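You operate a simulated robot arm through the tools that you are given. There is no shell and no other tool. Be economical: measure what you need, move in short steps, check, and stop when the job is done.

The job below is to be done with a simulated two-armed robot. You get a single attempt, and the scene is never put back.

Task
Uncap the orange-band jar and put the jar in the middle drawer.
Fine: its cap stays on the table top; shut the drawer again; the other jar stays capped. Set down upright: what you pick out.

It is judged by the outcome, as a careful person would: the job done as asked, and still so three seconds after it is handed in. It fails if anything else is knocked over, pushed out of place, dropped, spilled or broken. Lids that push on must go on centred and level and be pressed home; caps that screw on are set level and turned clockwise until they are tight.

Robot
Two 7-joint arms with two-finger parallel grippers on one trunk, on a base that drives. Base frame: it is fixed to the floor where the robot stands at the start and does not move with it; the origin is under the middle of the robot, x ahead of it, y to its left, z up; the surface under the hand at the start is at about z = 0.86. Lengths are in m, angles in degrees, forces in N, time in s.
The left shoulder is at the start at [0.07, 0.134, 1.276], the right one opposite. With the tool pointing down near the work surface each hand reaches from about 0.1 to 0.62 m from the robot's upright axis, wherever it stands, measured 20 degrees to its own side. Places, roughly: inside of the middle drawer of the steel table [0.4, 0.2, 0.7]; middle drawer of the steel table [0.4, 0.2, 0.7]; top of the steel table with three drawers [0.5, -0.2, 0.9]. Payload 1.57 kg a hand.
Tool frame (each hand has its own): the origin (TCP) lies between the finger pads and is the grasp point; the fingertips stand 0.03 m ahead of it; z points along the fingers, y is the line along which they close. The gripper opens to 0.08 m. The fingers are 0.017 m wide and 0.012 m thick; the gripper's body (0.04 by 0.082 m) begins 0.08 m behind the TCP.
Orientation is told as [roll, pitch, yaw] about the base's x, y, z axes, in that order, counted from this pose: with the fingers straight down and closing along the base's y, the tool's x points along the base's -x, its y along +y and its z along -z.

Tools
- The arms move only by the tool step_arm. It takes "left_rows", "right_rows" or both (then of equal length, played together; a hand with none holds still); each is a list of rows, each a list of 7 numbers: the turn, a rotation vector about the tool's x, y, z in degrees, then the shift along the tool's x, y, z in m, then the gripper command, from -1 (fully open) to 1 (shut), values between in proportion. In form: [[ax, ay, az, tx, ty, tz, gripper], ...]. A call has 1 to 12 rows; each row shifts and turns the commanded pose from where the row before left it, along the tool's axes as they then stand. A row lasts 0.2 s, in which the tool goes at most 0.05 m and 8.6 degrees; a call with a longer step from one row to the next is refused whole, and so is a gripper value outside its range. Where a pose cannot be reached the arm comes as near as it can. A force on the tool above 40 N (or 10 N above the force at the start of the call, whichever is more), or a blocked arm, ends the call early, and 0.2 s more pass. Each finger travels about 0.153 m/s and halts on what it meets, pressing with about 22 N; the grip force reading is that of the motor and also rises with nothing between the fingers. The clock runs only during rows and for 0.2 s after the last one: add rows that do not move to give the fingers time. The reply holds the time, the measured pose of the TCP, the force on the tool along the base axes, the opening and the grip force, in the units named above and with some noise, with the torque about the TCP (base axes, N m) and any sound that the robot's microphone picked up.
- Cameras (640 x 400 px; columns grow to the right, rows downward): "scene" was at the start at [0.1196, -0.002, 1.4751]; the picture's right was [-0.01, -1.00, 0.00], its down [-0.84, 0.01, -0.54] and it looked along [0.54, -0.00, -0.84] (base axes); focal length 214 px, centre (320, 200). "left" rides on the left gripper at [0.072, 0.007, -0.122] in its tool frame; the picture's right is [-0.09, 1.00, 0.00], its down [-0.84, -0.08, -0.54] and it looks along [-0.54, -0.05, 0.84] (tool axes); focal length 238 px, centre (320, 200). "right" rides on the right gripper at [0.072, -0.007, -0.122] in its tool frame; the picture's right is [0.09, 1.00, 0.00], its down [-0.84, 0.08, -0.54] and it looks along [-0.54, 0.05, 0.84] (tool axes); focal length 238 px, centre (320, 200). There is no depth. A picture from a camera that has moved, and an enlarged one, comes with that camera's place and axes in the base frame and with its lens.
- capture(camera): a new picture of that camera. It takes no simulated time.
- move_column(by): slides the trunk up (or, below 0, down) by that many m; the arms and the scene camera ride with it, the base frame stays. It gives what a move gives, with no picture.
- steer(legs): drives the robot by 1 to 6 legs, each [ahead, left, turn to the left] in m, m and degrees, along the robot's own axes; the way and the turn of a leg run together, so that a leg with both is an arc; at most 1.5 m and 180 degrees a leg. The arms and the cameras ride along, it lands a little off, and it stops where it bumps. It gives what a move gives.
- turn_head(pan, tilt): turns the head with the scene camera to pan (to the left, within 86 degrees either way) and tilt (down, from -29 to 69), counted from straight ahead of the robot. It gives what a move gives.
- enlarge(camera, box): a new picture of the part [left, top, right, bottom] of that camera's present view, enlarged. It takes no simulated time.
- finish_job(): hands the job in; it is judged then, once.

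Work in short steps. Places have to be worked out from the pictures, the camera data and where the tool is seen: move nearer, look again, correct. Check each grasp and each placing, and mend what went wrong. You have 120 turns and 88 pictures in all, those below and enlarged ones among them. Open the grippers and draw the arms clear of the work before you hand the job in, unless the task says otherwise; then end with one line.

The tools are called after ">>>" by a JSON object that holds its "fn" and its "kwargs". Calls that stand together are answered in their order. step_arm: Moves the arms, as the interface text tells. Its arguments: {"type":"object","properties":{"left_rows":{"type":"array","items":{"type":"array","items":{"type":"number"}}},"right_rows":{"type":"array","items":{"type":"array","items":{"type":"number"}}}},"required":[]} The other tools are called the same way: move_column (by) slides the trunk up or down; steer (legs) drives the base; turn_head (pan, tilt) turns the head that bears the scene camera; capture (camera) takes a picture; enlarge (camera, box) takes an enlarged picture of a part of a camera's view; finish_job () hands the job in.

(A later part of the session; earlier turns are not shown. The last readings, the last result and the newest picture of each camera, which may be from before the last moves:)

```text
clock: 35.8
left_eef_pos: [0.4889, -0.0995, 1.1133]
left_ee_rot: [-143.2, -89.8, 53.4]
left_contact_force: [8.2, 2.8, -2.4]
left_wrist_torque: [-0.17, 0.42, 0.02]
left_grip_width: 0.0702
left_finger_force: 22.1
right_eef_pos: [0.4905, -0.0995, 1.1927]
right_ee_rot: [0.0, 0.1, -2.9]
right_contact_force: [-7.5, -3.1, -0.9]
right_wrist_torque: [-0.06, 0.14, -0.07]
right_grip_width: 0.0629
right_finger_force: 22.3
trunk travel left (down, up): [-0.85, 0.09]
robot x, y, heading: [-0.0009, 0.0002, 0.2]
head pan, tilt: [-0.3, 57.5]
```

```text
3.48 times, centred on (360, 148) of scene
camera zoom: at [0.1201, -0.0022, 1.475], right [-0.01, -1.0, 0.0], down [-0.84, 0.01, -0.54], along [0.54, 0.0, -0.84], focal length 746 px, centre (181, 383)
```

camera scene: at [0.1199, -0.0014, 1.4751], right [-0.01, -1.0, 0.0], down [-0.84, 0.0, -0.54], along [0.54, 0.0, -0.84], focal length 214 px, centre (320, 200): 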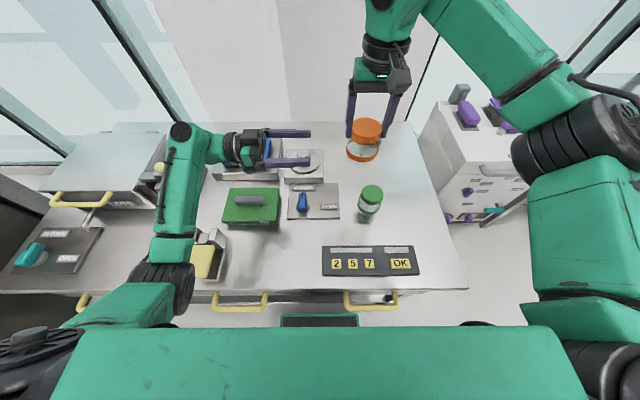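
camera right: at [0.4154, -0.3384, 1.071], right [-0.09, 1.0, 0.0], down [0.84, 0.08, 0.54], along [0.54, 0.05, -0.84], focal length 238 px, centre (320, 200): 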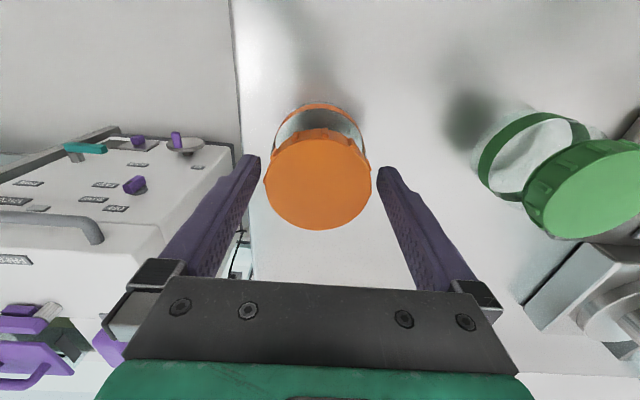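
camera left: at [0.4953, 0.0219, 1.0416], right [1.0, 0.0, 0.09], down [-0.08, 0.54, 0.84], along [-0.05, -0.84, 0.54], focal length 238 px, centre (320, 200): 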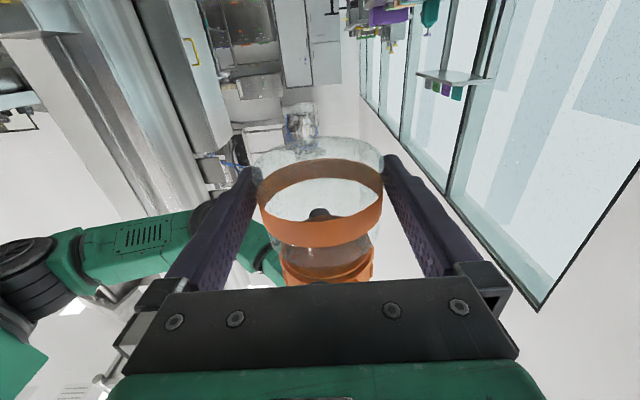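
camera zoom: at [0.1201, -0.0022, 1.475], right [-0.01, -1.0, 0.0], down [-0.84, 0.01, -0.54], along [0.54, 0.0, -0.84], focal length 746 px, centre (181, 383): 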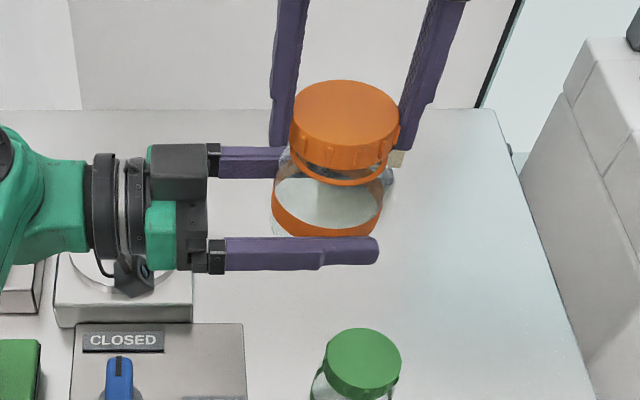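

The cap sits clearly higher now. I turn the last bit and lift gently.

>>> {"fn": "step_arm", "kwargs": {"right_rows": [[0, 0, -8, 0, 0, -0.0005, 1], [0, 0, -8, 0, 0, -0.0005, 1], [0, 0, -8, 0, 0, -0.0005, 1], [0, 0, 0, 0, 0, -0.003, 1], [0, 0, 0, 0, 0, -0.003, 1], [0, 0, 0, 0, 0, 0, 1]]}}

>>> {"fn": "enlarge", "kwargs": {"camera": "scene", "box": [270, 90, 450, 205]}}

```text
clock: 37.2
left_eef_pos: [0.4878, -0.1006, 1.1143]
left_ee_rot: [-150.7, -89.8, 60.7]
left_contact_force: [0.5, 0.0, -1.8]
left_wrist_torque: [0.01, 0.03, 0.02]
left_grip_width: 0.07
left_finger_force: 22.0
right_eef_pos: [0.4908, -0.0993, 1.2025]
right_ee_rot: [0.0, 0.0, 21.0]
right_contact_force: [0.3, -0.1, 0.4]
right_wrist_torque: [-0.02, -0.02, 0.01]
right_grip_width: 0.0625
right_finger_force: 21.6
trunk travel left (down, up): [-0.85, 0.09]
robot x, y, heading: [0.0016, -0.0047, -0.3]
head pan, tilt: [-0.3, 57.5]
```

```text
3.48 times, centred on (360, 148) of scene
camera zoom: at [0.1202, -0.0021, 1.475], right [-0.01, -1.0, 0.0], down [-0.84, 0.01, -0.54], along [0.54, 0.0, -0.84], focal length 746 px, centre (181, 383)
```

zoom: 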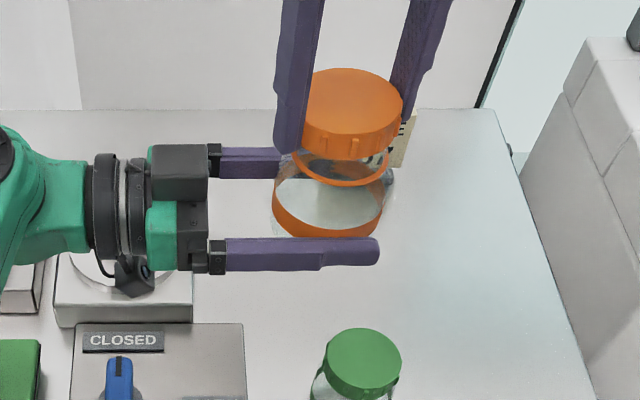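

Cap is free (no force). I lift it well clear and carry it to the empty spot where the jar stood.

>>> {"fn": "step_arm", "kwargs": {"right_rows": [[0, 0, 0, 0, 0, -0.03, 1], [0, 0, 0, 0, 0, -0.03, 1], [0, 0, 7, 0, 0, 0, 1], [0, 0, 7, 0, 0, 0, 1], [0, 0, 7, 0, 0, 0, 1], [0, 0, 0, 0, -0.04, 0, 1], [0, 0, 0, 0, -0.04, 0, 1], [0, 0, 0, 0, -0.04, 0, 1], [0, 0, 0, 0, -0.04, 0, 1], [0, 0, 0, 0, -0.04, 0, 1], [0, 0, 0, 0, -0.02, 0, 1], [0, 0, 0, 0, 0, 0, 1]]}}

>>> {"fn": "capture", "kwargs": {"camera": "scene"}}

```text
clock: 39.8
left_eef_pos: [0.488, -0.1002, 1.113]
left_ee_rot: [-150.3, -89.8, 60.2]
left_contact_force: [0.2, 0.6, -2.2]
left_wrist_torque: [-0.02, 0.0, 0.02]
left_grip_width: 0.0701
left_finger_force: 22.0
right_eef_pos: [0.4854, -0.3145, 1.2608]
right_ee_rot: [-0.1, -0.1, -0.2]
right_contact_force: [-0.2, 1.0, 0.5]
right_wrist_torque: [-0.02, 0.0, -0.01]
right_grip_width: 0.0624
right_finger_force: 22.0
right hand out of reach, approached as far as the arm can: row 11
trunk travel left (down, up): [-0.85, 0.09]
robot x, y, heading: [0.0009, 0.0045, 0.2]
head pan, tilt: [-0.3, 57.5]
```

```text
55 pictures are left
camera scene: at [0.1202, -0.0017, 1.475], right [-0.01, -1.0, 0.0], down [-0.84, 0.01, -0.54], along [0.54, 0.0, -0.84], focal length 214 px, centre (320, 200)
```

scene: 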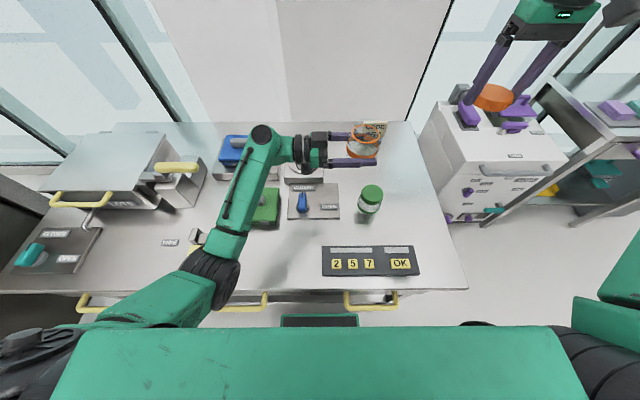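

Lowering the cap toward the table at (0.485, -0.315).

>>> {"fn": "step_arm", "kwargs": {"right_rows": [[0, 0, 0, 0, 0, 0.04, 1], [0, 0, 0, 0, 0, 0.04, 1], [0, 0, 0, 0, 0, 0.04, 1], [0, 0, 0, 0, 0, 0.04, 1], [0, 0, 0, 0, 0, 0.04, 1], [0, 0, 0, 0, 0, 0.04, 1], [0, 0, 0, 0, 0, 0.04, 1], [0, 0, 0, 0, 0, 0.03, 1], [0, 0, 0, 0, 0, 0.02, 1], [0, 0, 0, 0, 0, 0, 1]]}}

>>> {"fn": "enlarge", "kwargs": {"camera": "scene", "box": [370, 130, 490, 220]}}

```text
clock: 42.0
left_eef_pos: [0.4891, -0.1009, 1.1132]
left_ee_rot: [-150.4, -89.9, 60.5]
left_contact_force: [-0.5, 0.1, -2.3]
left_wrist_torque: [-0.03, 0.02, 0.01]
left_grip_width: 0.0699
left_finger_force: 22.1
right_eef_pos: [0.4858, -0.3132, 0.9265]
right_ee_rot: [0.1, 0.0, 0.0]
right_contact_force: [-0.4, -0.3, -0.3]
right_wrist_torque: [-0.01, 0.02, -0.01]
right_grip_width: 0.0627
right_finger_force: 21.5
trunk travel left (down, up): [-0.85, 0.09]
robot x, y, heading: [0.0023, 0.0036, 0.2]
head pan, tilt: [-0.3, 57.5]
```

```text
4.44 times, centred on (430, 175) of scene
camera zoom: at [0.1199, -0.0022, 1.4751], right [-0.01, -1.0, 0.0], down [-0.84, 0.01, -0.54], along [0.54, 0.0, -0.84], focal length 953 px, centre (-169, 311)
```

zoom: 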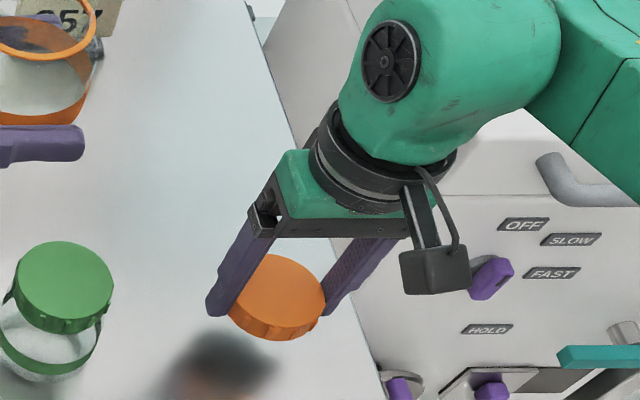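

Still ~3 cm above the table; lowering in small steps.

>>> {"fn": "step_arm", "kwargs": {"right_rows": [[0, 0, 0, 0, 0, 0.008, 1], [0, 0, 0, 0, 0, 0.008, 1], [0, 0, 0, 0, 0, 0.005, 1], [0, 0, 0, 0, 0, 0.004, 1], [0, 0, 0, 0, 0, 0.003, 1], [0, 0, 0, 0, 0, 0, 1]]}}

>>> {"fn": "enlarge", "kwargs": {"camera": "scene", "box": [370, 130, 490, 220]}}

```text
clock: 43.4
left_eef_pos: [0.489, -0.1004, 1.1134]
left_ee_rot: [-148.6, -89.9, 58.5]
left_contact_force: [0.8, 0.2, -2.1]
left_wrist_torque: [0.02, 0.02, -0.02]
left_grip_width: 0.0701
left_finger_force: 22.5
right_eef_pos: [0.4861, -0.3131, 0.8992]
right_ee_rot: [0.0, -0.1, 0.1]
right_contact_force: [-0.6, 0.7, 0.4]
right_wrist_torque: [-0.03, -0.01, 0.0]
right_grip_width: 0.0624
right_finger_force: 22.2
trunk travel left (down, up): [-0.85, 0.09]
robot x, y, heading: [-0.0002, -0.0008, -0.0]
head pan, tilt: [-0.3, 57.5]
```

```text
4.44 times, centred on (430, 175) of scene
camera zoom: at [0.12, -0.0022, 1.475], right [-0.01, -1.0, 0.0], down [-0.84, 0.01, -0.54], along [0.54, 0.0, -0.84], focal length 953 px, centre (-169, 311)
```

zoom: 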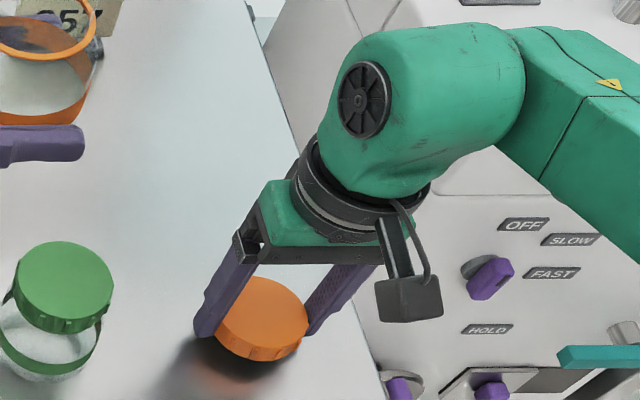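

Nearly there; continuing in 2 mm steps until contact shows.

>>> {"fn": "step_arm", "kwargs": {"right_rows": [[0, 0, 0, 0, 0, 0.002, 1], [0, 0, 0, 0, 0, 0.002, 1], [0, 0, 0, 0, 0, 0.002, 1], [0, 0, 0, 0, 0, 0.001, 1]]}}

```text
clock: 44.4
left_eef_pos: [0.4896, -0.099, 1.1134]
left_ee_rot: [-147.9, -89.9, 57.9]
left_contact_force: [-0.2, 0.0, -2.2]
left_wrist_torque: [0.01, -0.01, -0.01]
left_grip_width: 0.0702
left_finger_force: 22.2
right_eef_pos: [0.4846, -0.3141, 0.8936]
right_ee_rot: [0.0, -0.1, 0.0]
right_contact_force: [0.3, 0.0, -0.9]
right_wrist_torque: [-0.03, 0.01, 0.04]
right_grip_width: 0.0624
right_finger_force: 21.9
trunk travel left (down, up): [-0.85, 0.09]
robot x, y, heading: [0.0027, -0.0007, 0.2]
head pan, tilt: [-0.3, 57.5]
```

>>> {"fn": "step_arm", "kwargs": {"right_rows": [[0, 0, 0, 0, 0, 0.002, 1], [0, 0, 0, 0, 0, 0.0015, 1], [0, 0, 0, 0, 0, 0.0, 1]]}}

>>> {"fn": "enlarge", "kwargs": {"camera": "scene", "box": [390, 150, 470, 220]}}

```text
clock: 45.2
left_eef_pos: [0.4892, -0.0999, 1.1141]
left_ee_rot: [-148.7, -89.9, 58.6]
left_contact_force: [-0.1, 0.3, -2.2]
left_wrist_torque: [0.01, -0.01, 0.01]
left_grip_width: 0.0699
left_finger_force: 22.1
right_eef_pos: [0.4859, -0.3145, 0.8906]
right_ee_rot: [-0.1, -0.1, -0.1]
right_contact_force: [-0.3, 1.3, 0.9]
right_wrist_torque: [0.0, 0.0, 0.02]
right_grip_width: 0.0626
right_finger_force: 22.4
trunk travel left (down, up): [-0.85, 0.09]
robot x, y, heading: [-0.0001, -0.0028, 0.1]
head pan, tilt: [-0.3, 57.5]
```

```text
5.71 times, centred on (430, 185) of scene
camera zoom: at [0.12, -0.0022, 1.475], right [-0.01, -1.0, 0.0], down [-0.84, 0.01, -0.54], along [0.54, 0.0, -0.84], focal length 1226 px, centre (-309, 286)
```

zoom: 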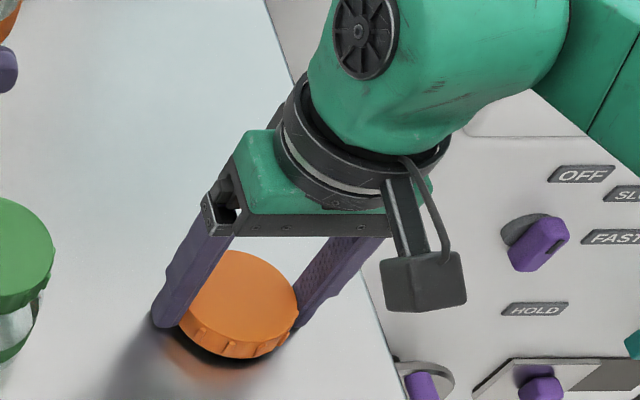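

Very close, no contact yet; a few more millimetres.

>>> {"fn": "step_arm", "kwargs": {"right_rows": [[0, 0, 0, 0, 0, 0.0015, 1], [0, 0, 0, 0, 0, 0.0015, 1], [0, 0, 0, 0, 0, 0.0, 1]]}}

```text
clock: 46.0
left_eef_pos: [0.4867, -0.0989, 1.1145]
left_ee_rot: [159.9, -89.8, 109.9]
left_contact_force: [-0.7, 0.6, -1.9]
left_wrist_torque: [0.02, 0.0, 0.01]
left_grip_width: 0.0699
left_finger_force: 22.1
right_eef_pos: [0.4836, -0.3141, 0.8899]
right_ee_rot: [-0.1, -0.4, -0.1]
right_contact_force: [6.2, -8.3, 26.5]
right_wrist_torque: [-0.17, 0.02, 0.42]
right_grip_width: 0.0626
right_finger_force: 22.0
trunk travel left (down, up): [-0.85, 0.09]
robot x, y, heading: [0.0016, -0.0047, -0.2]
head pan, tilt: [-0.3, 57.5]
```

Contact (26 N). I ease off 1.5 mm, open, and rise.

>>> {"fn": "step_arm", "kwargs": {"right_rows": [[0, 0, 0, 0, 0, -0.002, 1], [0, 0, 0, 0, 0, 0, 0.2], [0, 0, 0, 0, 0, 0, -0.6], [0, 0, 0, 0, 0, 0, -1], [0, 0, 0, 0, 0, -0.02, -1], [0, 0, 0, 0, 0, -0.04, -1], [0, 0, 0, 0, 0, -0.04, -1], [0, 0, 0, 0, 0, -0.04, -1]]}}

>>> {"fn": "enlarge", "kwargs": {"camera": "scene", "box": [320, 110, 480, 220]}}

```text
clock: 47.8
left_eef_pos: [0.4889, -0.1004, 1.1131]
left_ee_rot: [-149.1, -89.9, 59.1]
left_contact_force: [0.0, 0.0, -1.3]
left_wrist_torque: [-0.03, 0.04, 0.0]
left_grip_width: 0.0697
left_finger_force: 22.2
right_eef_pos: [0.4859, -0.3134, 1.0282]
right_ee_rot: [0.0, 0.1, 0.0]
right_contact_force: [0.7, -0.5, 1.3]
right_wrist_torque: [-0.02, -0.01, 0.0]
right_grip_width: 0.0801
right_finger_force: 0.2
trunk travel left (down, up): [-0.85, 0.09]
robot x, y, heading: [-0.0001, 0.0013, 0.0]
head pan, tilt: [-0.3, 57.5]
```

```text
3.64 times, centred on (400, 165) of scene
camera zoom: at [0.1199, -0.0026, 1.475], right [-0.01, -1.0, 0.0], down [-0.84, 0.01, -0.54], along [0.54, 0.0, -0.84], focal length 780 px, centre (29, 327)
```

zoom: 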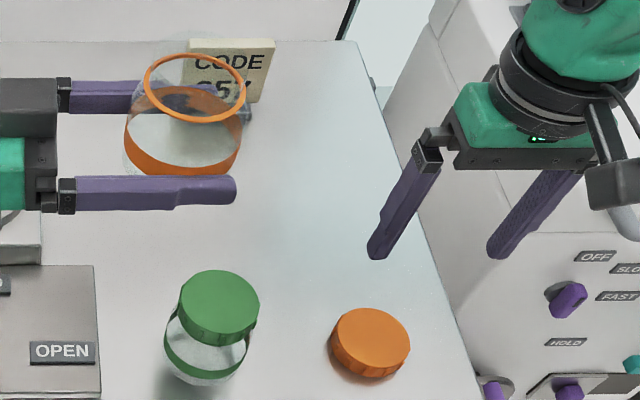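

Cap is upright on the table. Now the right hand takes the jar from above (closing along y, between the left fingers' sides): first go up and over.

>>> {"fn": "step_arm", "kwargs": {"right_rows": [[0, 0, 0, 0, 0, -0.05, -1], [0, 0, 0, 0, 0, -0.05, -1], [0, 0, 0, 0, 0, -0.05, -1], [0, 0, 0, 0, 0, -0.05, -1], [0, 0, 0, 0, 0, -0.02, -1], [0, 0, 0, -0.003, 0.05, 0, -1], [0, 0, 0, 0, 0.05, 0, -1], [0, 0, 0, 0, 0.05, 0, -1], [0, 0, 0, 0, 0.05, 0, -1], [0, 0, 0, 0, 0.013, 0, -1], [0, 0, 0, 0, 0, 0, -1]]}}

>>> {"fn": "capture", "kwargs": {"camera": "right"}}

```text
clock: 50.2
left_eef_pos: [0.4891, -0.1008, 1.113]
left_ee_rot: [-141.1, -89.9, 51.0]
left_contact_force: [0.5, -0.3, -2.3]
left_wrist_torque: [0.02, 0.03, -0.01]
left_grip_width: 0.0701
left_finger_force: 21.7
right_eef_pos: [0.4876, -0.1011, 1.2488]
right_ee_rot: [0.1, 0.0, 0.0]
right_contact_force: [-0.7, -0.2, -0.1]
right_wrist_torque: [-0.01, -0.03, 0.03]
right_grip_width: 0.0798
right_finger_force: 0.0
trunk travel left (down, up): [-0.85, 0.09]
robot x, y, heading: [0.0035, 0.0007, -0.1]
head pan, tilt: [-0.3, 57.5]
```

```text
50 pictures are left
camera right: at [0.4156, -0.1074, 1.371], right [-0.09, 1.0, 0.0], down [0.84, 0.08, 0.54], along [0.54, 0.05, -0.84], focal length 238 px, centre (320, 200)
```

right: 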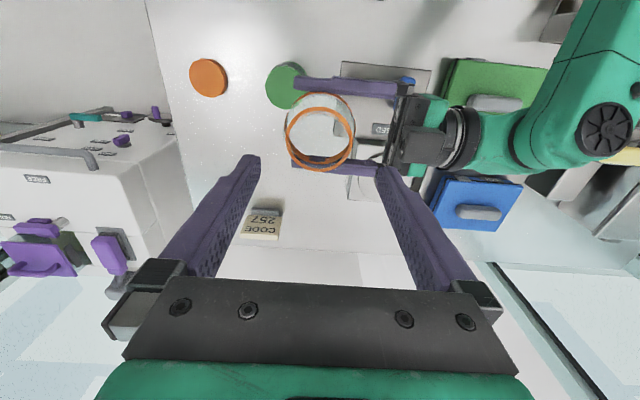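

Centred. Lowering the open right hand around the jar, watching forces.

>>> {"fn": "step_arm", "kwargs": {"right_rows": [[0, 0, 0, 0, 0, 0.03, -1], [0, 0, 0, 0, 0, 0.03, -1], [0, 0, 0, 0, 0, 0.02, -1], [0, 0, 0, 0, 0, 0.02, -1], [0, 0, 0, 0, 0, 0.012, -1], [0, 0, 0, 0, 0, 0, -1]]}}

>>> {"fn": "enlarge", "kwargs": {"camera": "scene", "box": [270, 90, 450, 205]}}

>>> {"fn": "capture", "kwargs": {"camera": "right"}}

```text
clock: 51.6
left_eef_pos: [0.4894, -0.0993, 1.1127]
left_ee_rot: [-154.1, -89.8, 64.0]
left_contact_force: [0.2, 0.1, -1.1]
left_wrist_torque: [0.0, -0.03, 0.01]
left_grip_width: 0.07
left_finger_force: 21.8
right_eef_pos: [0.4878, -0.1006, 1.1356]
right_ee_rot: [0.1, 0.0, 0.0]
right_contact_force: [0.6, -0.4, 0.1]
right_wrist_torque: [-0.03, -0.01, -0.02]
right_grip_width: 0.0801
right_finger_force: 0.1
trunk travel left (down, up): [-0.85, 0.09]
robot x, y, heading: [-0.0003, 0.0028, 0.1]
head pan, tilt: [-0.3, 57.5]
```

```text
3.48 times, centred on (360, 148) of scene
camera zoom: at [0.1199, -0.0019, 1.4751], right [-0.01, -1.0, 0.0], down [-0.84, 0.01, -0.54], along [0.54, 0.0, -0.84], focal length 746 px, centre (181, 383)
```

zoom: 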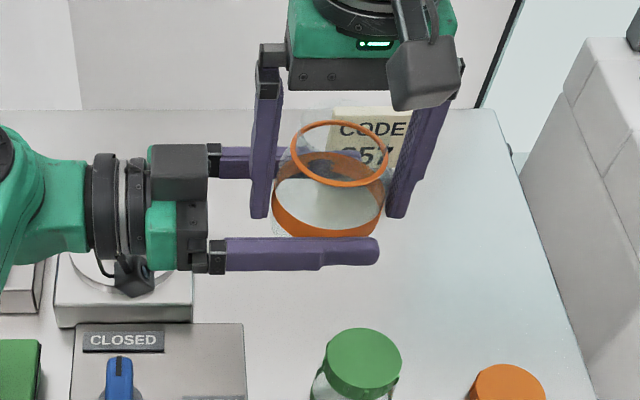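

```text
48 pictures are left
camera right: at [0.4164, -0.1071, 1.259], right [-0.09, 1.0, 0.0], down [0.84, 0.08, 0.54], along [0.54, 0.05, -0.84], focal length 238 px, centre (320, 200)
```

right: 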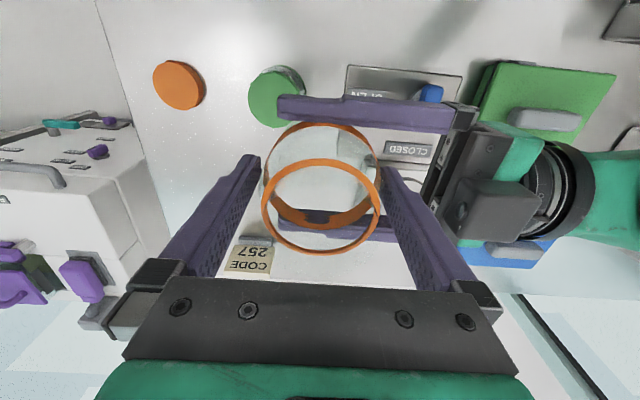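

Both fingers straddle the body. I close the right hand, then open the left and draw it straight back.

>>> {"fn": "step_arm", "kwargs": {"right_rows": [[0, 0, 0, 0, 0, 0, 0], [0, 0, 0, 0, 0, 0, 1], [0, 0, 0, 0, 0, 0, 1]]}}

>>> {"fn": "step_arm", "kwargs": {"left_rows": [[0, 0, 0, 0, 0, 0, -1], [0, 0, 0, 0, 0, 0, -1], [0, 0, 0, 0, 0, -0.04, -1], [0, 0, 0, 0, 0, -0.04, -1], [0, 0, 0, 0, 0, -0.04, -1], [0, 0, 0, 0, 0, -0.04, -1], [0, 0, 0, -0.04, 0, -0.02, -1], [0, 0, 0, -0.04, 0, -0.02, -1], [0, 0, 0, -0.04, 0, 0, -1]], "right_rows": [[0, 0, 0, 0, 0, 0, 1], [0, 0, 0, 0, 0, 0, 1], [0, 0, 0, 0, 0, 0, 1], [0, 0, 0, 0, 0, 0, 1], [0, 0, 0, 0, 0, 0, 1], [0, 0, 0, 0, 0, 0, 1], [0, 0, 0, 0, 0, 0, 1], [0, 0, 0, 0, 0, 0, 1], [0, 0, 0, 0, 0, 0, 1]]}}

>>> {"fn": "capture", "kwargs": {"camera": "scene"}}

```text
clock: 52.4
left_eef_pos: [0.4876, -0.1005, 1.1121]
left_ee_rot: [-156.1, -89.9, 66.0]
left_contact_force: [1.4, -7.6, 0.1]
left_wrist_torque: [-0.53, 0.21, -0.05]
left_grip_width: 0.0702
left_finger_force: 22.4
right_eef_pos: [0.4883, -0.1002, 1.137]
right_ee_rot: [0.0, 0.0, 0.1]
right_contact_force: [-0.7, 7.2, 0.5]
right_wrist_torque: [0.75, -0.16, 0.09]
right_grip_width: 0.0723
right_finger_force: 22.4
trunk travel left (down, up): [-0.85, 0.09]
robot x, y, heading: [0.0014, 0.0002, 0.1]
head pan, tilt: [-0.3, 57.5]
```

```text
clock: 54.4
left_eef_pos: [0.487, 0.1046, 1.2347]
left_ee_rot: [-132.1, -89.8, 42.1]
left_contact_force: [0.3, -0.5, 0.5]
left_wrist_torque: [0.01, -0.02, 0.01]
left_grip_width: 0.0803
left_finger_force: 0.0
right_eef_pos: [0.4893, -0.1021, 1.1361]
right_ee_rot: [0.0, 0.0, -0.1]
right_contact_force: [-0.9, 0.4, 0.9]
right_wrist_torque: [0.0, 0.0, 0.02]
right_grip_width: 0.0719
right_finger_force: 22.6
trunk travel left (down, up): [-0.85, 0.09]
robot x, y, heading: [-0.0018, -0.0014, -0.0]
head pan, tilt: [-0.3, 57.5]
```

```text
47 pictures are left
camera scene: at [0.12, -0.0024, 1.475], right [-0.01, -1.0, 0.0], down [-0.84, 0.01, -0.54], along [0.54, 0.0, -0.84], focal length 214 px, centre (320, 200)
```

scene: 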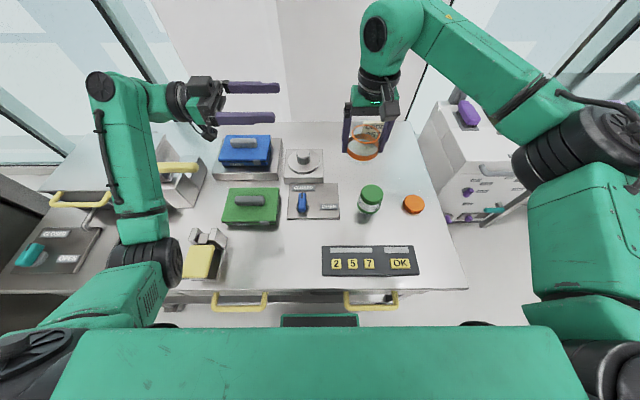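

The right hand holds the jar firmly. I move it towards a clear spot near the front edge (0.29, 0.08), drawing the left hand further left.

>>> {"fn": "step_arm", "kwargs": {"right_rows": [[0, 0, 0, 0.03, 0, 0, 1], [0, 0, 0, 0.04, 0, 0, 1], [0, 0, 0, 0.04, 0, 0, 1], [0, 0, 0, 0.04, 0, 0, 1], [0, 0, 0, 0.04, 0, 0, 1], [0, 0, 0, 0.009, 0.03, 0, 1], [0, 0, 0, 0, 0.04, 0, 1], [0, 0, 0, 0, 0.04, 0, 1], [0, 0, 0, 0, 0.04, 0, 1], [0, 0, 0, 0, 0.032, 0, 1], [0, 0, 0, 0, 0, 0, 1]], "left_rows": [[0, 0, 0, 0, 0, -0.03, -1], [0, 0, 0, 0, 0, -0.03, -1], [0, 0, 0, 0, 0, -0.03, -1], [0, 0, 0, 0, 0, -0.03, -1], [0, 0, 0, 0, 0, 0, -1], [0, 0, 0, 0, 0, 0, -1], [0, 0, 0, 0, 0, 0, -1], [0, 0, 0, 0, 0, 0, -1], [0, 0, 0, 0, 0, 0, -1], [0, 0, 0, 0, 0, 0, -1], [0, 0, 0, 0, 0, 0, -1]]}}

>>> {"fn": "capture", "kwargs": {"camera": "scene"}}

```text
clock: 56.8
left_eef_pos: [0.4875, 0.2235, 1.2348]
left_ee_rot: [-147.2, -89.9, 57.2]
left_contact_force: [-0.6, 0.4, 0.3]
left_wrist_torque: [0.0, -0.02, 0.01]
left_grip_width: 0.0802
left_finger_force: 0.0
right_eef_pos: [0.288, 0.0816, 1.1361]
right_ee_rot: [0.0, 0.0, 0.0]
right_contact_force: [0.1, -0.4, -2.0]
right_wrist_torque: [-0.01, 0.02, -0.01]
right_grip_width: 0.0719
right_finger_force: 22.4
trunk travel left (down, up): [-0.85, 0.09]
robot x, y, heading: [0.0013, 0.001, 0.1]
head pan, tilt: [-0.3, 57.5]
```

```text
46 pictures are left
camera scene: at [0.1196, -0.0031, 1.4751], right [-0.01, -1.0, 0.0], down [-0.84, 0.01, -0.54], along [0.54, 0.0, -0.84], focal length 214 px, centre (320, 200)
```

scene: 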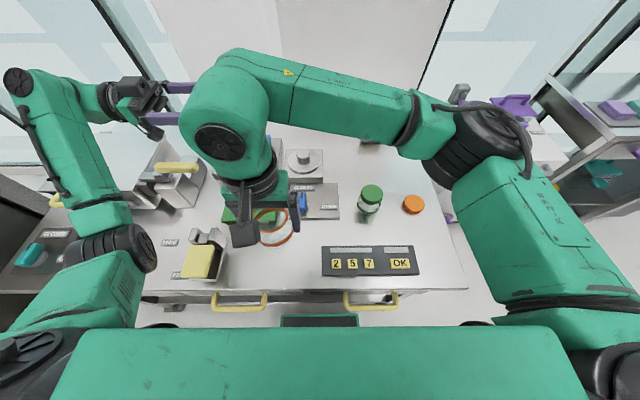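

Spot below is clear. Lowering the jar; contact expected near TCP z≈0.908.

>>> {"fn": "step_arm", "kwargs": {"right_rows": [[0, 0, 0, 0, 0, 0.04, 1], [0, 0, 0, 0, 0, 0.04, 1], [0, 0, 0, 0, 0, 0.04, 1], [0, 0, 0, 0, 0, 0.04, 1], [0, 0, 0, 0, 0, 0.03, 1], [0, 0, 0, 0, 0, 0.02, 1], [0, 0, 0, 0, 0, 0.006, 1], [0, 0, 0, 0, 0, 0.004, 1], [0, 0, 0, 0, 0, 0, 1]]}}

>>> {"fn": "capture", "kwargs": {"camera": "scene"}}

```text
clock: 58.8
left_eef_pos: [0.4887, 0.2233, 1.2356]
left_ee_rot: [-156.3, -89.7, 66.2]
left_contact_force: [-0.4, -0.7, -0.5]
left_wrist_torque: [0.0, 0.0, 0.0]
left_grip_width: 0.0801
left_finger_force: 0.1
right_eef_pos: [0.2889, 0.0819, 0.9164]
right_ee_rot: [0.0, 0.0, 0.0]
right_contact_force: [0.1, -1.1, -2.2]
right_wrist_torque: [-0.01, 0.02, -0.01]
right_grip_width: 0.0715
right_finger_force: 21.2
trunk travel left (down, up): [-0.85, 0.09]
robot x, y, heading: [-0.0037, -0.0009, -0.1]
head pan, tilt: [-0.3, 57.5]
```

```text
45 pictures are left
camera scene: at [0.1198, -0.0018, 1.4751], right [-0.01, -1.0, 0.0], down [-0.84, 0.01, -0.54], along [0.54, 0.0, -0.84], focal length 214 px, centre (320, 200)
```

scene: 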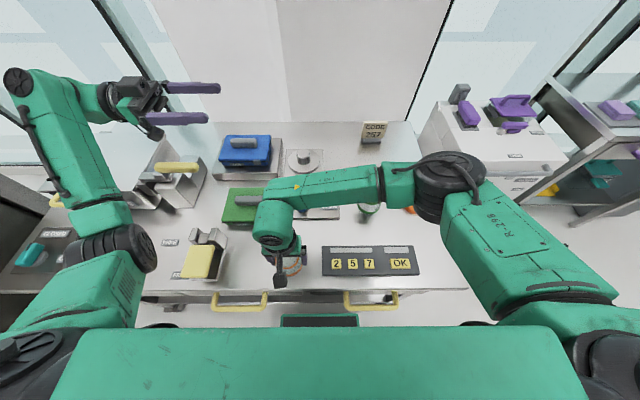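

Continuing in 2 mm steps to contact.

>>> {"fn": "step_arm", "kwargs": {"right_rows": [[0, 0, 0, 0, 0, 0.002, 1], [0, 0, 0, 0, 0, 0.002, 1], [0, 0, 0, 0, 0, 0.002, 1], [0, 0, 0, 0, 0, 0.001, 1], [0, 0, 0, 0, 0, 0, 1]]}}

```text
clock: 60.0
left_eef_pos: [0.4876, 0.2242, 1.2349]
left_ee_rot: [-155.6, -89.8, 65.4]
left_contact_force: [-0.5, 0.9, -0.4]
left_wrist_torque: [0.02, -0.03, 0.02]
left_grip_width: 0.0802
left_finger_force: 0.1
right_eef_pos: [0.2892, 0.081, 0.9105]
right_ee_rot: [0.0, 0.0, 0.1]
right_contact_force: [0.3, -0.7, -2.4]
right_wrist_torque: [-0.01, 0.0, 0.02]
right_grip_width: 0.0715
right_finger_force: 22.5
trunk travel left (down, up): [-0.85, 0.09]
robot x, y, heading: [-0.0031, -0.0012, 0.2]
head pan, tilt: [-0.3, 57.5]
```

>>> {"fn": "step_arm", "kwargs": {"right_rows": [[0, 0, 0, 0, 0, 0.0015, 1], [0, 0, 0, 0, 0, 0.0015, 1], [0, 0, 0, 0, 0, 0, 1]]}}

```text
clock: 60.8
left_eef_pos: [0.4875, 0.2232, 1.2349]
left_ee_rot: [-155.7, -89.7, 65.8]
left_contact_force: [0.0, 0.8, -0.5]
left_wrist_torque: [0.04, -0.01, -0.04]
left_grip_width: 0.0799
left_finger_force: 0.1
right_eef_pos: [0.2891, 0.0794, 0.9059]
right_ee_rot: [0.0, 0.0, -0.1]
right_contact_force: [-0.5, -1.0, -2.1]
right_wrist_torque: [0.01, 0.0, -0.01]
right_grip_width: 0.0715
right_finger_force: 22.0
trunk travel left (down, up): [-0.85, 0.09]
robot x, y, heading: [-0.0047, 0.0051, -0.1]
head pan, tilt: [-0.3, 57.5]
```

Still weight on the hand; a little lower.

>>> {"fn": "step_arm", "kwargs": {"right_rows": [[0, 0, 0, 0, 0, 0.0015, 1], [0, 0, 0, 0, 0, 0.0015, 1], [0, 0, 0, 0, 0, 0, 1]]}}

```text
clock: 61.6
left_eef_pos: [0.4877, 0.223, 1.2335]
left_ee_rot: [-155.5, -89.9, 65.4]
left_contact_force: [-0.5, 0.5, 0.6]
left_wrist_torque: [0.02, 0.01, 0.0]
left_grip_width: 0.0802
left_finger_force: 0.0
right_eef_pos: [0.2888, 0.0822, 0.9028]
right_ee_rot: [0.0, -0.1, 0.0]
right_contact_force: [1.1, 0.3, -1.7]
right_wrist_torque: [-0.03, 0.01, -0.01]
right_grip_width: 0.0718
right_finger_force: 21.9
trunk travel left (down, up): [-0.85, 0.09]
robot x, y, heading: [0.002, -0.0013, -0.2]
head pan, tilt: [-0.3, 57.5]
```

>>> {"fn": "step_arm", "kwargs": {"right_rows": [[0, 0, 0, 0, 0, 0.0015, 1], [0, 0, 0, 0, 0, 0.0015, 1], [0, 0, 0, 0, 0, 0, 1]]}}

>>> {"fn": "capture", "kwargs": {"camera": "right"}}

```text
clock: 62.4
left_eef_pos: [0.4867, 0.2227, 1.2345]
left_ee_rot: [-167.1, -89.9, 77.0]
left_contact_force: [-0.9, 0.3, -0.3]
left_wrist_torque: [0.01, 0.01, 0.01]
left_grip_width: 0.0801
left_finger_force: 0.0
right_eef_pos: [0.2882, 0.0809, 0.9016]
right_ee_rot: [0.2, -0.1, -0.1]
right_contact_force: [2.5, -0.1, 6.8]
right_wrist_torque: [-0.05, -0.39, -0.01]
right_grip_width: 0.0715
right_finger_force: 21.6
trunk travel left (down, up): [-0.85, 0.09]
robot x, y, heading: [0.0015, -0.0026, -0.0]
head pan, tilt: [-0.3, 57.5]
```

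```text
44 pictures are left
camera right: at [0.2158, 0.0752, 1.0247], right [-0.09, 1.0, 0.0], down [0.84, 0.08, 0.54], along [0.54, 0.05, -0.84], focal length 238 px, centre (320, 200)
```

right: 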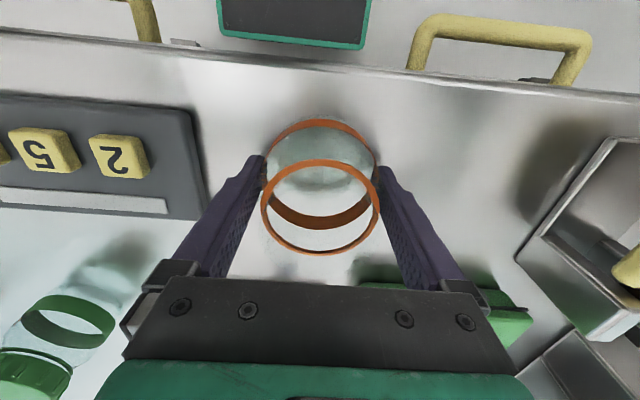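

Contact (≈9 N up). Release and rise straight up.

>>> {"fn": "step_arm", "kwargs": {"right_rows": [[0, 0, 0, 0, 0, 0, 0.4], [0, 0, 0, 0, 0, 0, -0.5], [0, 0, 0, 0, 0, 0, -1], [0, 0, 0, 0, 0, -0.03, -1], [0, 0, 0, 0, 0, -0.04, -1], [0, 0, 0, 0, 0, -0.04, -1], [0, 0, 0, 0, 0, -0.04, -1], [0, 0, 0, 0, 0, -0.04, -1], [0, 0, 0, 0, 0, -0.04, -1]]}}

>>> {"fn": "capture", "kwargs": {"camera": "right"}}

```text
clock: 64.4
left_eef_pos: [0.4867, 0.2232, 1.2341]
left_ee_rot: [-168.9, -89.9, 78.9]
left_contact_force: [0.0, -0.6, -0.2]
left_wrist_torque: [0.0, 0.0, 0.01]
left_grip_width: 0.08
left_finger_force: 0.0
right_eef_pos: [0.2897, 0.0805, 1.1337]
right_ee_rot: [0.0, 0.0, -0.1]
right_contact_force: [-0.5, -0.2, 0.5]
right_wrist_torque: [-0.02, 0.03, -0.03]
right_grip_width: 0.0798
right_finger_force: 0.2
trunk travel left (down, up): [-0.85, 0.09]
robot x, y, heading: [-0.0011, -0.002, 0.0]
head pan, tilt: [-0.3, 57.5]
```

```text
43 pictures are left
camera right: at [0.2162, 0.0752, 1.2555], right [-0.09, 1.0, 0.0], down [0.84, 0.08, 0.54], along [0.54, 0.05, -0.84], focal length 238 px, centre (320, 200)
```

right: 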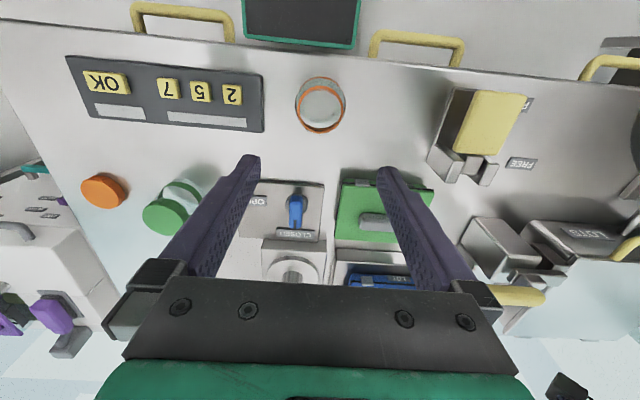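

The jar stands upright, uncapped. I retract the right hand to its home side and turn the left hand to point forward-down at 45°, closing in the x–z plane, for the drawer handle.

>>> {"fn": "step_arm", "kwargs": {"right_rows": [[0, 0, 0, 0, 0, -0.04, -1], [0, 0, 0, 0, -0.045, 0, -1], [0, 0, 0, 0, -0.045, 0, -1], [0, 0, 0, 0, -0.045, 0, -1], [0, 0, 0, 0, -0.045, 0, -1], [0, 0, 0, 0, -0.045, 0, -1], [0, 0, 0, 0, -0.045, 0, -1], [0, 0, 0, 0, -0.045, 0, -1], [0, 0, 0, 0, 0, 0, -1], [0, 0, 0, 0, 0, 0, -1], [0, 0, 0, 0, 0, 0, -1], [0, 0, 0, 0, 0, 0, -1]], "left_rows": [[-2.93, 7.08, 2.93, 0, 0, 0, -1], [-2.93, 7.08, 2.93, 0, 0, 0, -1], [-2.93, 7.08, 2.93, 0, 0, 0, -1], [-2.93, 7.08, 2.93, 0, 0, 0, -1], [-2.93, 7.08, 2.93, 0, 0, 0, -1], [-2.93, 7.08, 2.93, 0, 0, 0, -1], [-2.93, 7.08, 2.93, 0, 0, 0, -1], [-2.93, 7.08, 2.93, 0, 0, 0, -1], [-2.93, 7.08, 2.93, 0, 0, 0, -1], [-2.93, 7.08, 2.93, 0, 0, 0, -1], [-2.93, 7.08, 2.93, 0, 0, 0, -1], [-2.93, 7.08, 2.93, 0, 0, 0, -1]]}}

>>> {"fn": "capture", "kwargs": {"camera": "scene"}}

```text
clock: 67.0
left_eef_pos: [0.4879, 0.2226, 1.2346]
left_ee_rot: [45.0, 0.0, -90.0]
left_contact_force: [-0.5, 0.3, -0.1]
left_wrist_torque: [-0.04, -0.02, 0.0]
left_grip_width: 0.08
left_finger_force: 0.0
right_eef_pos: [0.2891, -0.2343, 1.1706]
right_ee_rot: [-0.1, 0.0, 0.0]
right_contact_force: [-0.1, -0.9, -0.6]
right_wrist_torque: [-0.03, 0.0, 0.02]
right_grip_width: 0.0803
right_finger_force: 0.0
trunk travel left (down, up): [-0.85, 0.09]
robot x, y, heading: [-0.0031, -0.0, 0.0]
head pan, tilt: [-0.3, 57.5]
```

```text
42 pictures are left
camera scene: at [0.1199, -0.0027, 1.4751], right [-0.01, -1.0, 0.0], down [-0.84, 0.01, -0.54], along [0.54, 0.0, -0.84], focal length 214 px, centre (320, 200)
```

scene: 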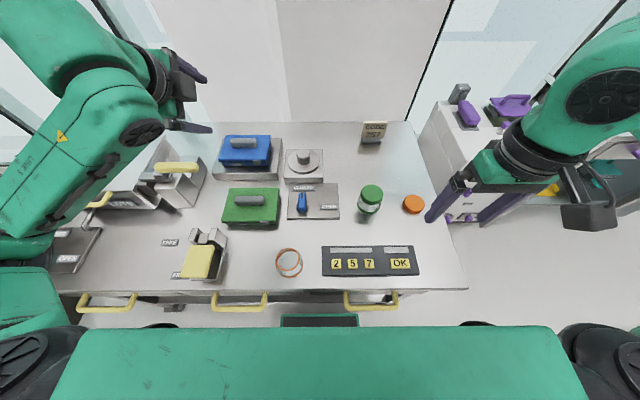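

Poses reached. Back the robot up 0.4 m (arms held at height) and look at the drawer fronts.

>>> {"fn": "steer", "kwargs": {"legs": [[-0.4, 0, 0]]}}

>>> {"fn": "turn_head", "kwargs": {"pan": 15, "tilt": 50}}

>>> {"fn": "capture", "kwargs": {"camera": "scene"}}

```text
clock: 69.5
left_eef_pos: [0.0962, 0.2192, 1.2338]
left_ee_rot: [44.7, -0.1, -90.5]
left_contact_force: [0.3, 0.2, 0.0]
left_wrist_torque: [-0.04, 0.01, 0.01]
left_grip_width: 0.0798
left_finger_force: 0.2
right_eef_pos: [-0.1055, -0.2345, 1.1701]
right_ee_rot: [0.0, 0.0, -0.6]
right_contact_force: [0.7, -0.2, 0.0]
right_wrist_torque: [-0.01, -0.02, -0.03]
right_grip_width: 0.0798
right_finger_force: 0.1
trunk travel left (down, up): [-0.85, 0.09]
robot x, y, heading: [-0.3936, 0.0033, -0.4]
head pan, tilt: [-0.3, 57.5]
```

```text
clock: 70.2
left_eef_pos: [0.0936, 0.2197, 1.2344]
left_ee_rot: [44.9, -0.1, -90.5]
left_contact_force: [0.5, -0.6, 0.3]
left_wrist_torque: [-0.03, 0.01, 0.05]
left_grip_width: 0.08
left_finger_force: 0.0
right_eef_pos: [-0.1089, -0.2347, 1.1697]
right_ee_rot: [0.0, 0.0, -0.5]
right_contact_force: [-0.6, -1.4, 0.0]
right_wrist_torque: [0.04, 0.0, 0.0]
right_grip_width: 0.08
right_finger_force: 0.1
trunk travel left (down, up): [-0.85, 0.09]
robot x, y, heading: [-0.3955, 0.0042, -0.5]
head pan, tilt: [15.0, 50.0]
```

```text
41 pictures are left
camera scene: at [-0.2705, 0.0189, 1.4848], right [0.25, -0.97, 0.0], down [-0.74, -0.19, -0.64], along [0.62, 0.16, -0.77], focal length 214 px, centre (320, 200)
```

scene: 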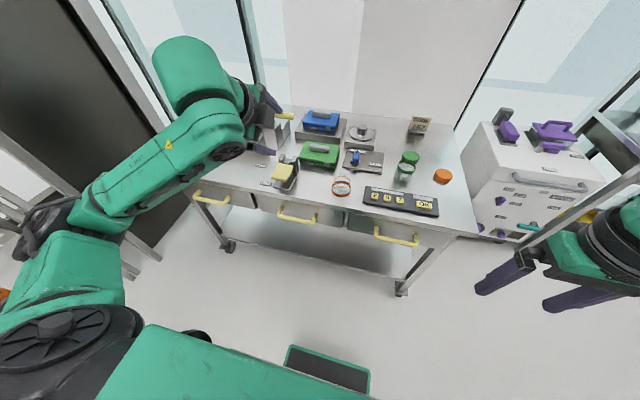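

>>> {"fn": "enlarge", "kwargs": {"camera": "scene", "box": [180, 140, 440, 300]}}

>>> {"fn": "enlarge", "kwargs": {"camera": "scene", "box": [240, 150, 340, 230]}}

```text
2.46 times, centred on (310, 220) of scene
camera zoom: at [-0.2705, 0.0189, 1.4848], right [0.25, -0.97, 0.0], down [-0.74, -0.19, -0.64], along [0.62, 0.16, -0.77], focal length 528 px, centre (345, 151)
```

zoom: 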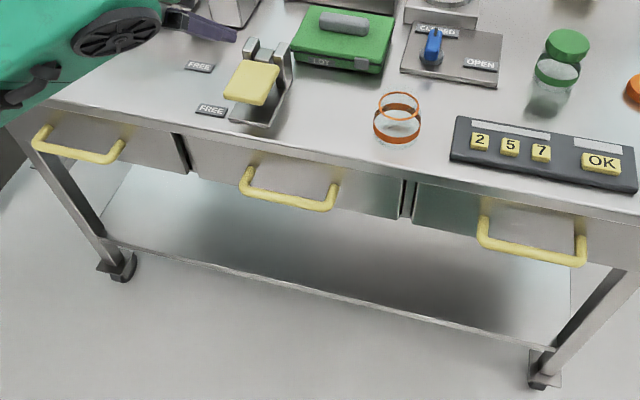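

```text
5.00 times, centred on (290, 190) of scene
camera zoom: at [-0.2705, 0.0189, 1.4848], right [0.25, -0.97, 0.0], down [-0.74, -0.19, -0.64], along [0.62, 0.16, -0.77], focal length 1072 px, centre (470, 250)
```

zoom: 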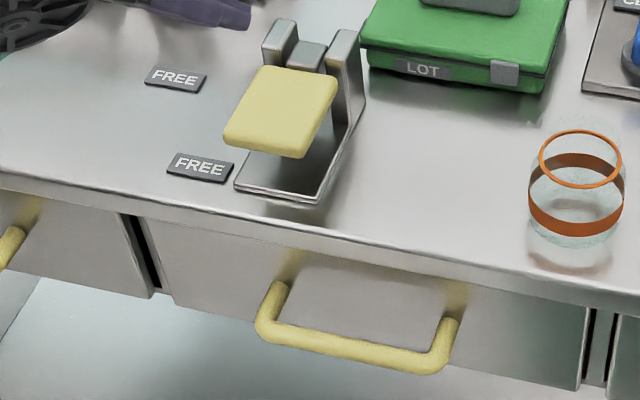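

The handle bar triangulates to about (0.194, 0.238, 0.757), drawer front at x≈0.222. A horizontal grasp closing vertically fits best, so I level the left hand and lower the trunk.

>>> {"fn": "step_arm", "kwargs": {"left_rows": [[-7.5, 0, 0, 0, 0, 0, -1], [-7.5, 0, 0, 0, 0, 0, -1], [-7.5, 0, 0, 0, 0, 0, -1], [-7.5, 0, 0, 0, 0, 0, -1], [-7.5, 0, 0, 0, 0, 0, -1], [-7.5, 0, 0, 0, 0, 0, -1], [0, 0, 0, 0, 0, 0, -1]]}}

>>> {"fn": "move_column", "kwargs": {"by": -0.35}}

>>> {"fn": "capture", "kwargs": {"camera": "scene"}}

```text
clock: 71.5
left_eef_pos: [0.0981, 0.2503, 1.2458]
left_ee_rot: [79.4, 11.4, -87.5]
left_contact_force: [-0.4, 0.5, 0.4]
left_wrist_torque: [-0.01, -0.01, -0.04]
left_grip_width: 0.08
left_finger_force: 0.1
left hand out of reach, approached as far as the arm can: row 5, 6
right_eef_pos: [-0.1076, -0.2336, 1.1702]
right_ee_rot: [-0.2, 0.0, -0.5]
right_contact_force: [-0.3, 0.3, 0.4]
right_wrist_torque: [-0.06, 0.03, 0.03]
right_grip_width: 0.0801
right_finger_force: 0.1
trunk travel left (down, up): [-0.85, 0.09]
robot x, y, heading: [-0.3938, 0.0016, -0.6]
head pan, tilt: [15.0, 50.0]
stopped in row 6 (left hand): the arm was blocked; the commanded pose is now the measured one
```

```text
clock: 74.9
left_eef_pos: [0.0976, 0.2495, 0.8958]
left_ee_rot: [79.5, 11.4, -87.5]
left_contact_force: [0.1, 0.3, 0.0]
left_wrist_torque: [-0.05, 0.0, 0.02]
left_grip_width: 0.08
left_finger_force: 0.0
right_eef_pos: [-0.108, -0.235, 0.821]
right_ee_rot: [0.0, 0.0, -0.5]
right_contact_force: [-0.1, 0.7, -0.6]
right_wrist_torque: [0.0, -0.02, 0.01]
right_grip_width: 0.0797
right_finger_force: 0.0
trunk travel left (down, up): [-0.5, 0.44]
robot x, y, heading: [-0.3926, 0.0016, -0.3]
head pan, tilt: [15.0, 50.0]
```

```text
38 pictures are left
camera scene: at [-0.27, 0.0189, 1.1348], right [0.25, -0.97, 0.0], down [-0.74, -0.19, -0.64], along [0.62, 0.16, -0.77], focal length 214 px, centre (320, 200)
```

scene: 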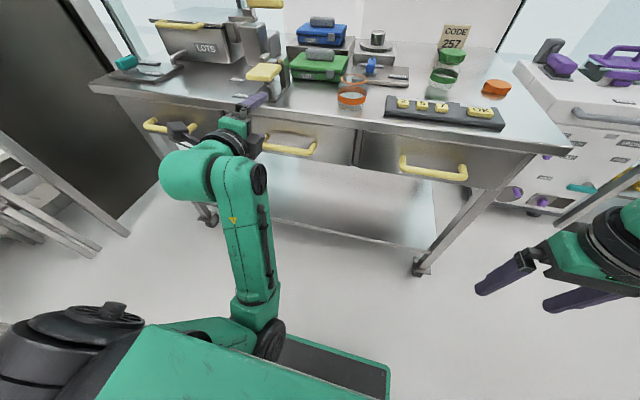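

The wrist limit stopped it at ~80°. With the arm more extended it should level, so I back up 0.15 m more, lower the trunk a bit, then extend while levelling.

>>> {"fn": "steer", "kwargs": {"legs": [[-0.15, 0, 0]]}}

>>> {"fn": "move_column", "kwargs": {"by": -0.14}}

>>> {"fn": "step_arm", "kwargs": {"left_rows": [[0, 0, 0, 0, 0, 0.03, -0.2], [0, 0, 0, 0, 0, 0.03, -0.2], [-3.5, -0.8, -3.8, 0, 0, 0.02, -0.2], [-3.5, -0.8, -3.8, 0, 0, 0.02, -0.2], [-3.5, -0.8, -3.8, 0, 0, 0, -0.2], [0, 0, 0, 0, 0, 0, -0.2]]}}

>>> {"fn": "capture", "kwargs": {"camera": "left"}}

>>> {"fn": "capture", "kwargs": {"camera": "scene"}}

```text
clock: 76.2
left_eef_pos: [-0.0504, 0.2485, 0.8953]
left_ee_rot: [79.5, 11.4, -87.7]
left_contact_force: [-0.6, 0.1, 0.8]
left_wrist_torque: [0.0, -0.01, -0.04]
left_grip_width: 0.08
left_finger_force: 0.2
right_eef_pos: [-0.2569, -0.2347, 0.8209]
right_ee_rot: [0.0, -0.1, -0.7]
right_contact_force: [0.5, 0.4, 0.5]
right_wrist_torque: [-0.01, 0.0, 0.0]
right_grip_width: 0.0797
right_finger_force: 0.0
trunk travel left (down, up): [-0.5, 0.44]
robot x, y, heading: [-0.5441, 0.0016, -1.0]
head pan, tilt: [15.0, 50.0]
```

```text
clock: 77.9
left_eef_pos: [-0.0482, 0.2482, 0.7553]
left_ee_rot: [79.3, 11.4, -87.6]
left_contact_force: [-0.7, -0.5, -0.1]
left_wrist_torque: [0.03, 0.01, -0.03]
left_grip_width: 0.0798
left_finger_force: 0.0
right_eef_pos: [-0.2556, -0.2343, 0.6798]
right_ee_rot: [0.0, 0.0, -0.7]
right_contact_force: [-0.2, -0.2, 0.4]
right_wrist_torque: [-0.01, 0.0, 0.01]
right_grip_width: 0.08
right_finger_force: 0.1
trunk travel left (down, up): [-0.36, 0.58]
robot x, y, heading: [-0.5444, 0.0037, -1.1]
head pan, tilt: [15.0, 50.0]
```

```text
clock: 79.3
left_eef_pos: [0.0494, 0.2553, 0.7383]
left_ee_rot: [89.9, -0.2, -89.0]
left_contact_force: [-0.2, 0.0, -0.7]
left_wrist_torque: [-0.04, 0.0, -0.02]
left_grip_width: 0.0481
left_finger_force: 0.0
right_eef_pos: [-0.2564, -0.2333, 0.6808]
right_ee_rot: [0.0, 0.1, -0.7]
right_contact_force: [0.2, 0.0, -0.5]
right_wrist_torque: [0.01, -0.03, -0.03]
right_grip_width: 0.0803
right_finger_force: 0.0
trunk travel left (down, up): [-0.36, 0.58]
robot x, y, heading: [-0.5368, 0.0022, -0.6]
head pan, tilt: [15.0, 50.0]
```

```text
37 pictures are left
camera left: at [-0.0744, 0.3256, 0.7448], right [0.0, -0.09, 1.0], down [-0.53, -0.85, -0.07], along [0.85, -0.53, -0.05], focal length 238 px, centre (320, 200)
```

left: 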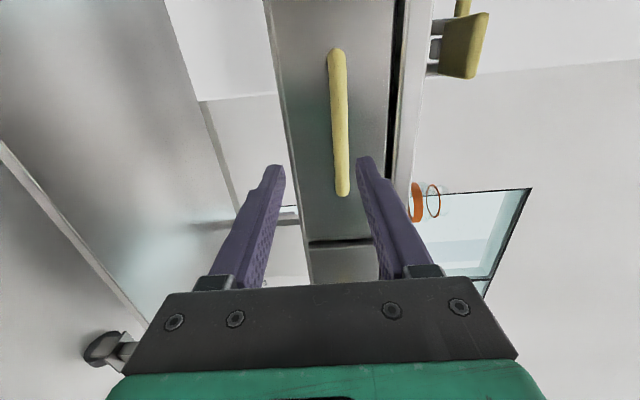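

```text
36 pictures are left
camera scene: at [-0.417, 0.02, 0.9947], right [0.25, -0.97, 0.0], down [-0.74, -0.19, -0.64], along [0.62, 0.16, -0.77], focal length 214 px, centre (320, 200)
```

scene: 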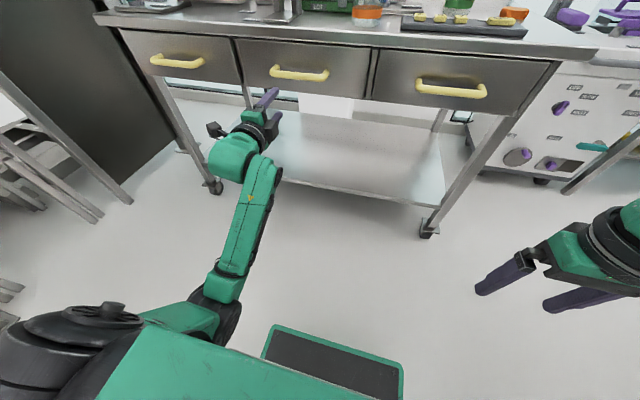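

Orientation is level. The bar is at (0.194, 0.257, 0.760). Raise 2.2 cm, advance 10 cm, check.

>>> {"fn": "step_arm", "kwargs": {"left_rows": [[0, 0, 0, 0, 0.022, 0, -0.2], [0, 0, 0, 0, 0, 0.035, -0.2], [0, 0, 0, 0, 0, 0.035, -0.2], [0, 0, 0, 0, 0, 0.02, -0.2], [0, 0, 0, 0, 0, 0, -0.2]]}}

>>> {"fn": "capture", "kwargs": {"camera": "left"}}

```text
clock: 80.5
left_eef_pos: [0.1406, 0.2564, 0.761]
left_ee_rot: [89.8, -0.2, -89.0]
left_contact_force: [-0.3, 1.0, -0.3]
left_wrist_torque: [-0.04, 0.0, -0.03]
left_grip_width: 0.0477
left_finger_force: 0.0
right_eef_pos: [-0.2555, -0.2349, 0.6809]
right_ee_rot: [0.0, 0.0, -0.7]
right_contact_force: [-0.8, -0.7, -0.8]
right_wrist_torque: [0.01, 0.0, -0.01]
right_grip_width: 0.0799
right_finger_force: 0.1
trunk travel left (down, up): [-0.36, 0.58]
robot x, y, heading: [-0.5416, 0.0006, -0.8]
head pan, tilt: [15.0, 50.0]
```

```text
35 pictures are left
camera left: at [0.0169, 0.3266, 0.7674], right [0.0, -0.09, 1.0], down [-0.53, -0.85, -0.07], along [0.85, -0.53, -0.05], focal length 238 px, centre (320, 200)
```

left: 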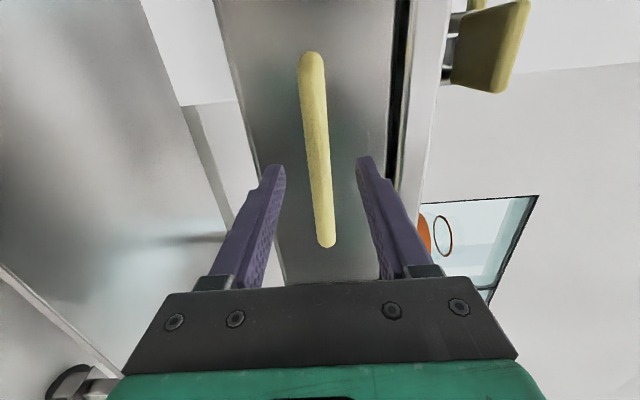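

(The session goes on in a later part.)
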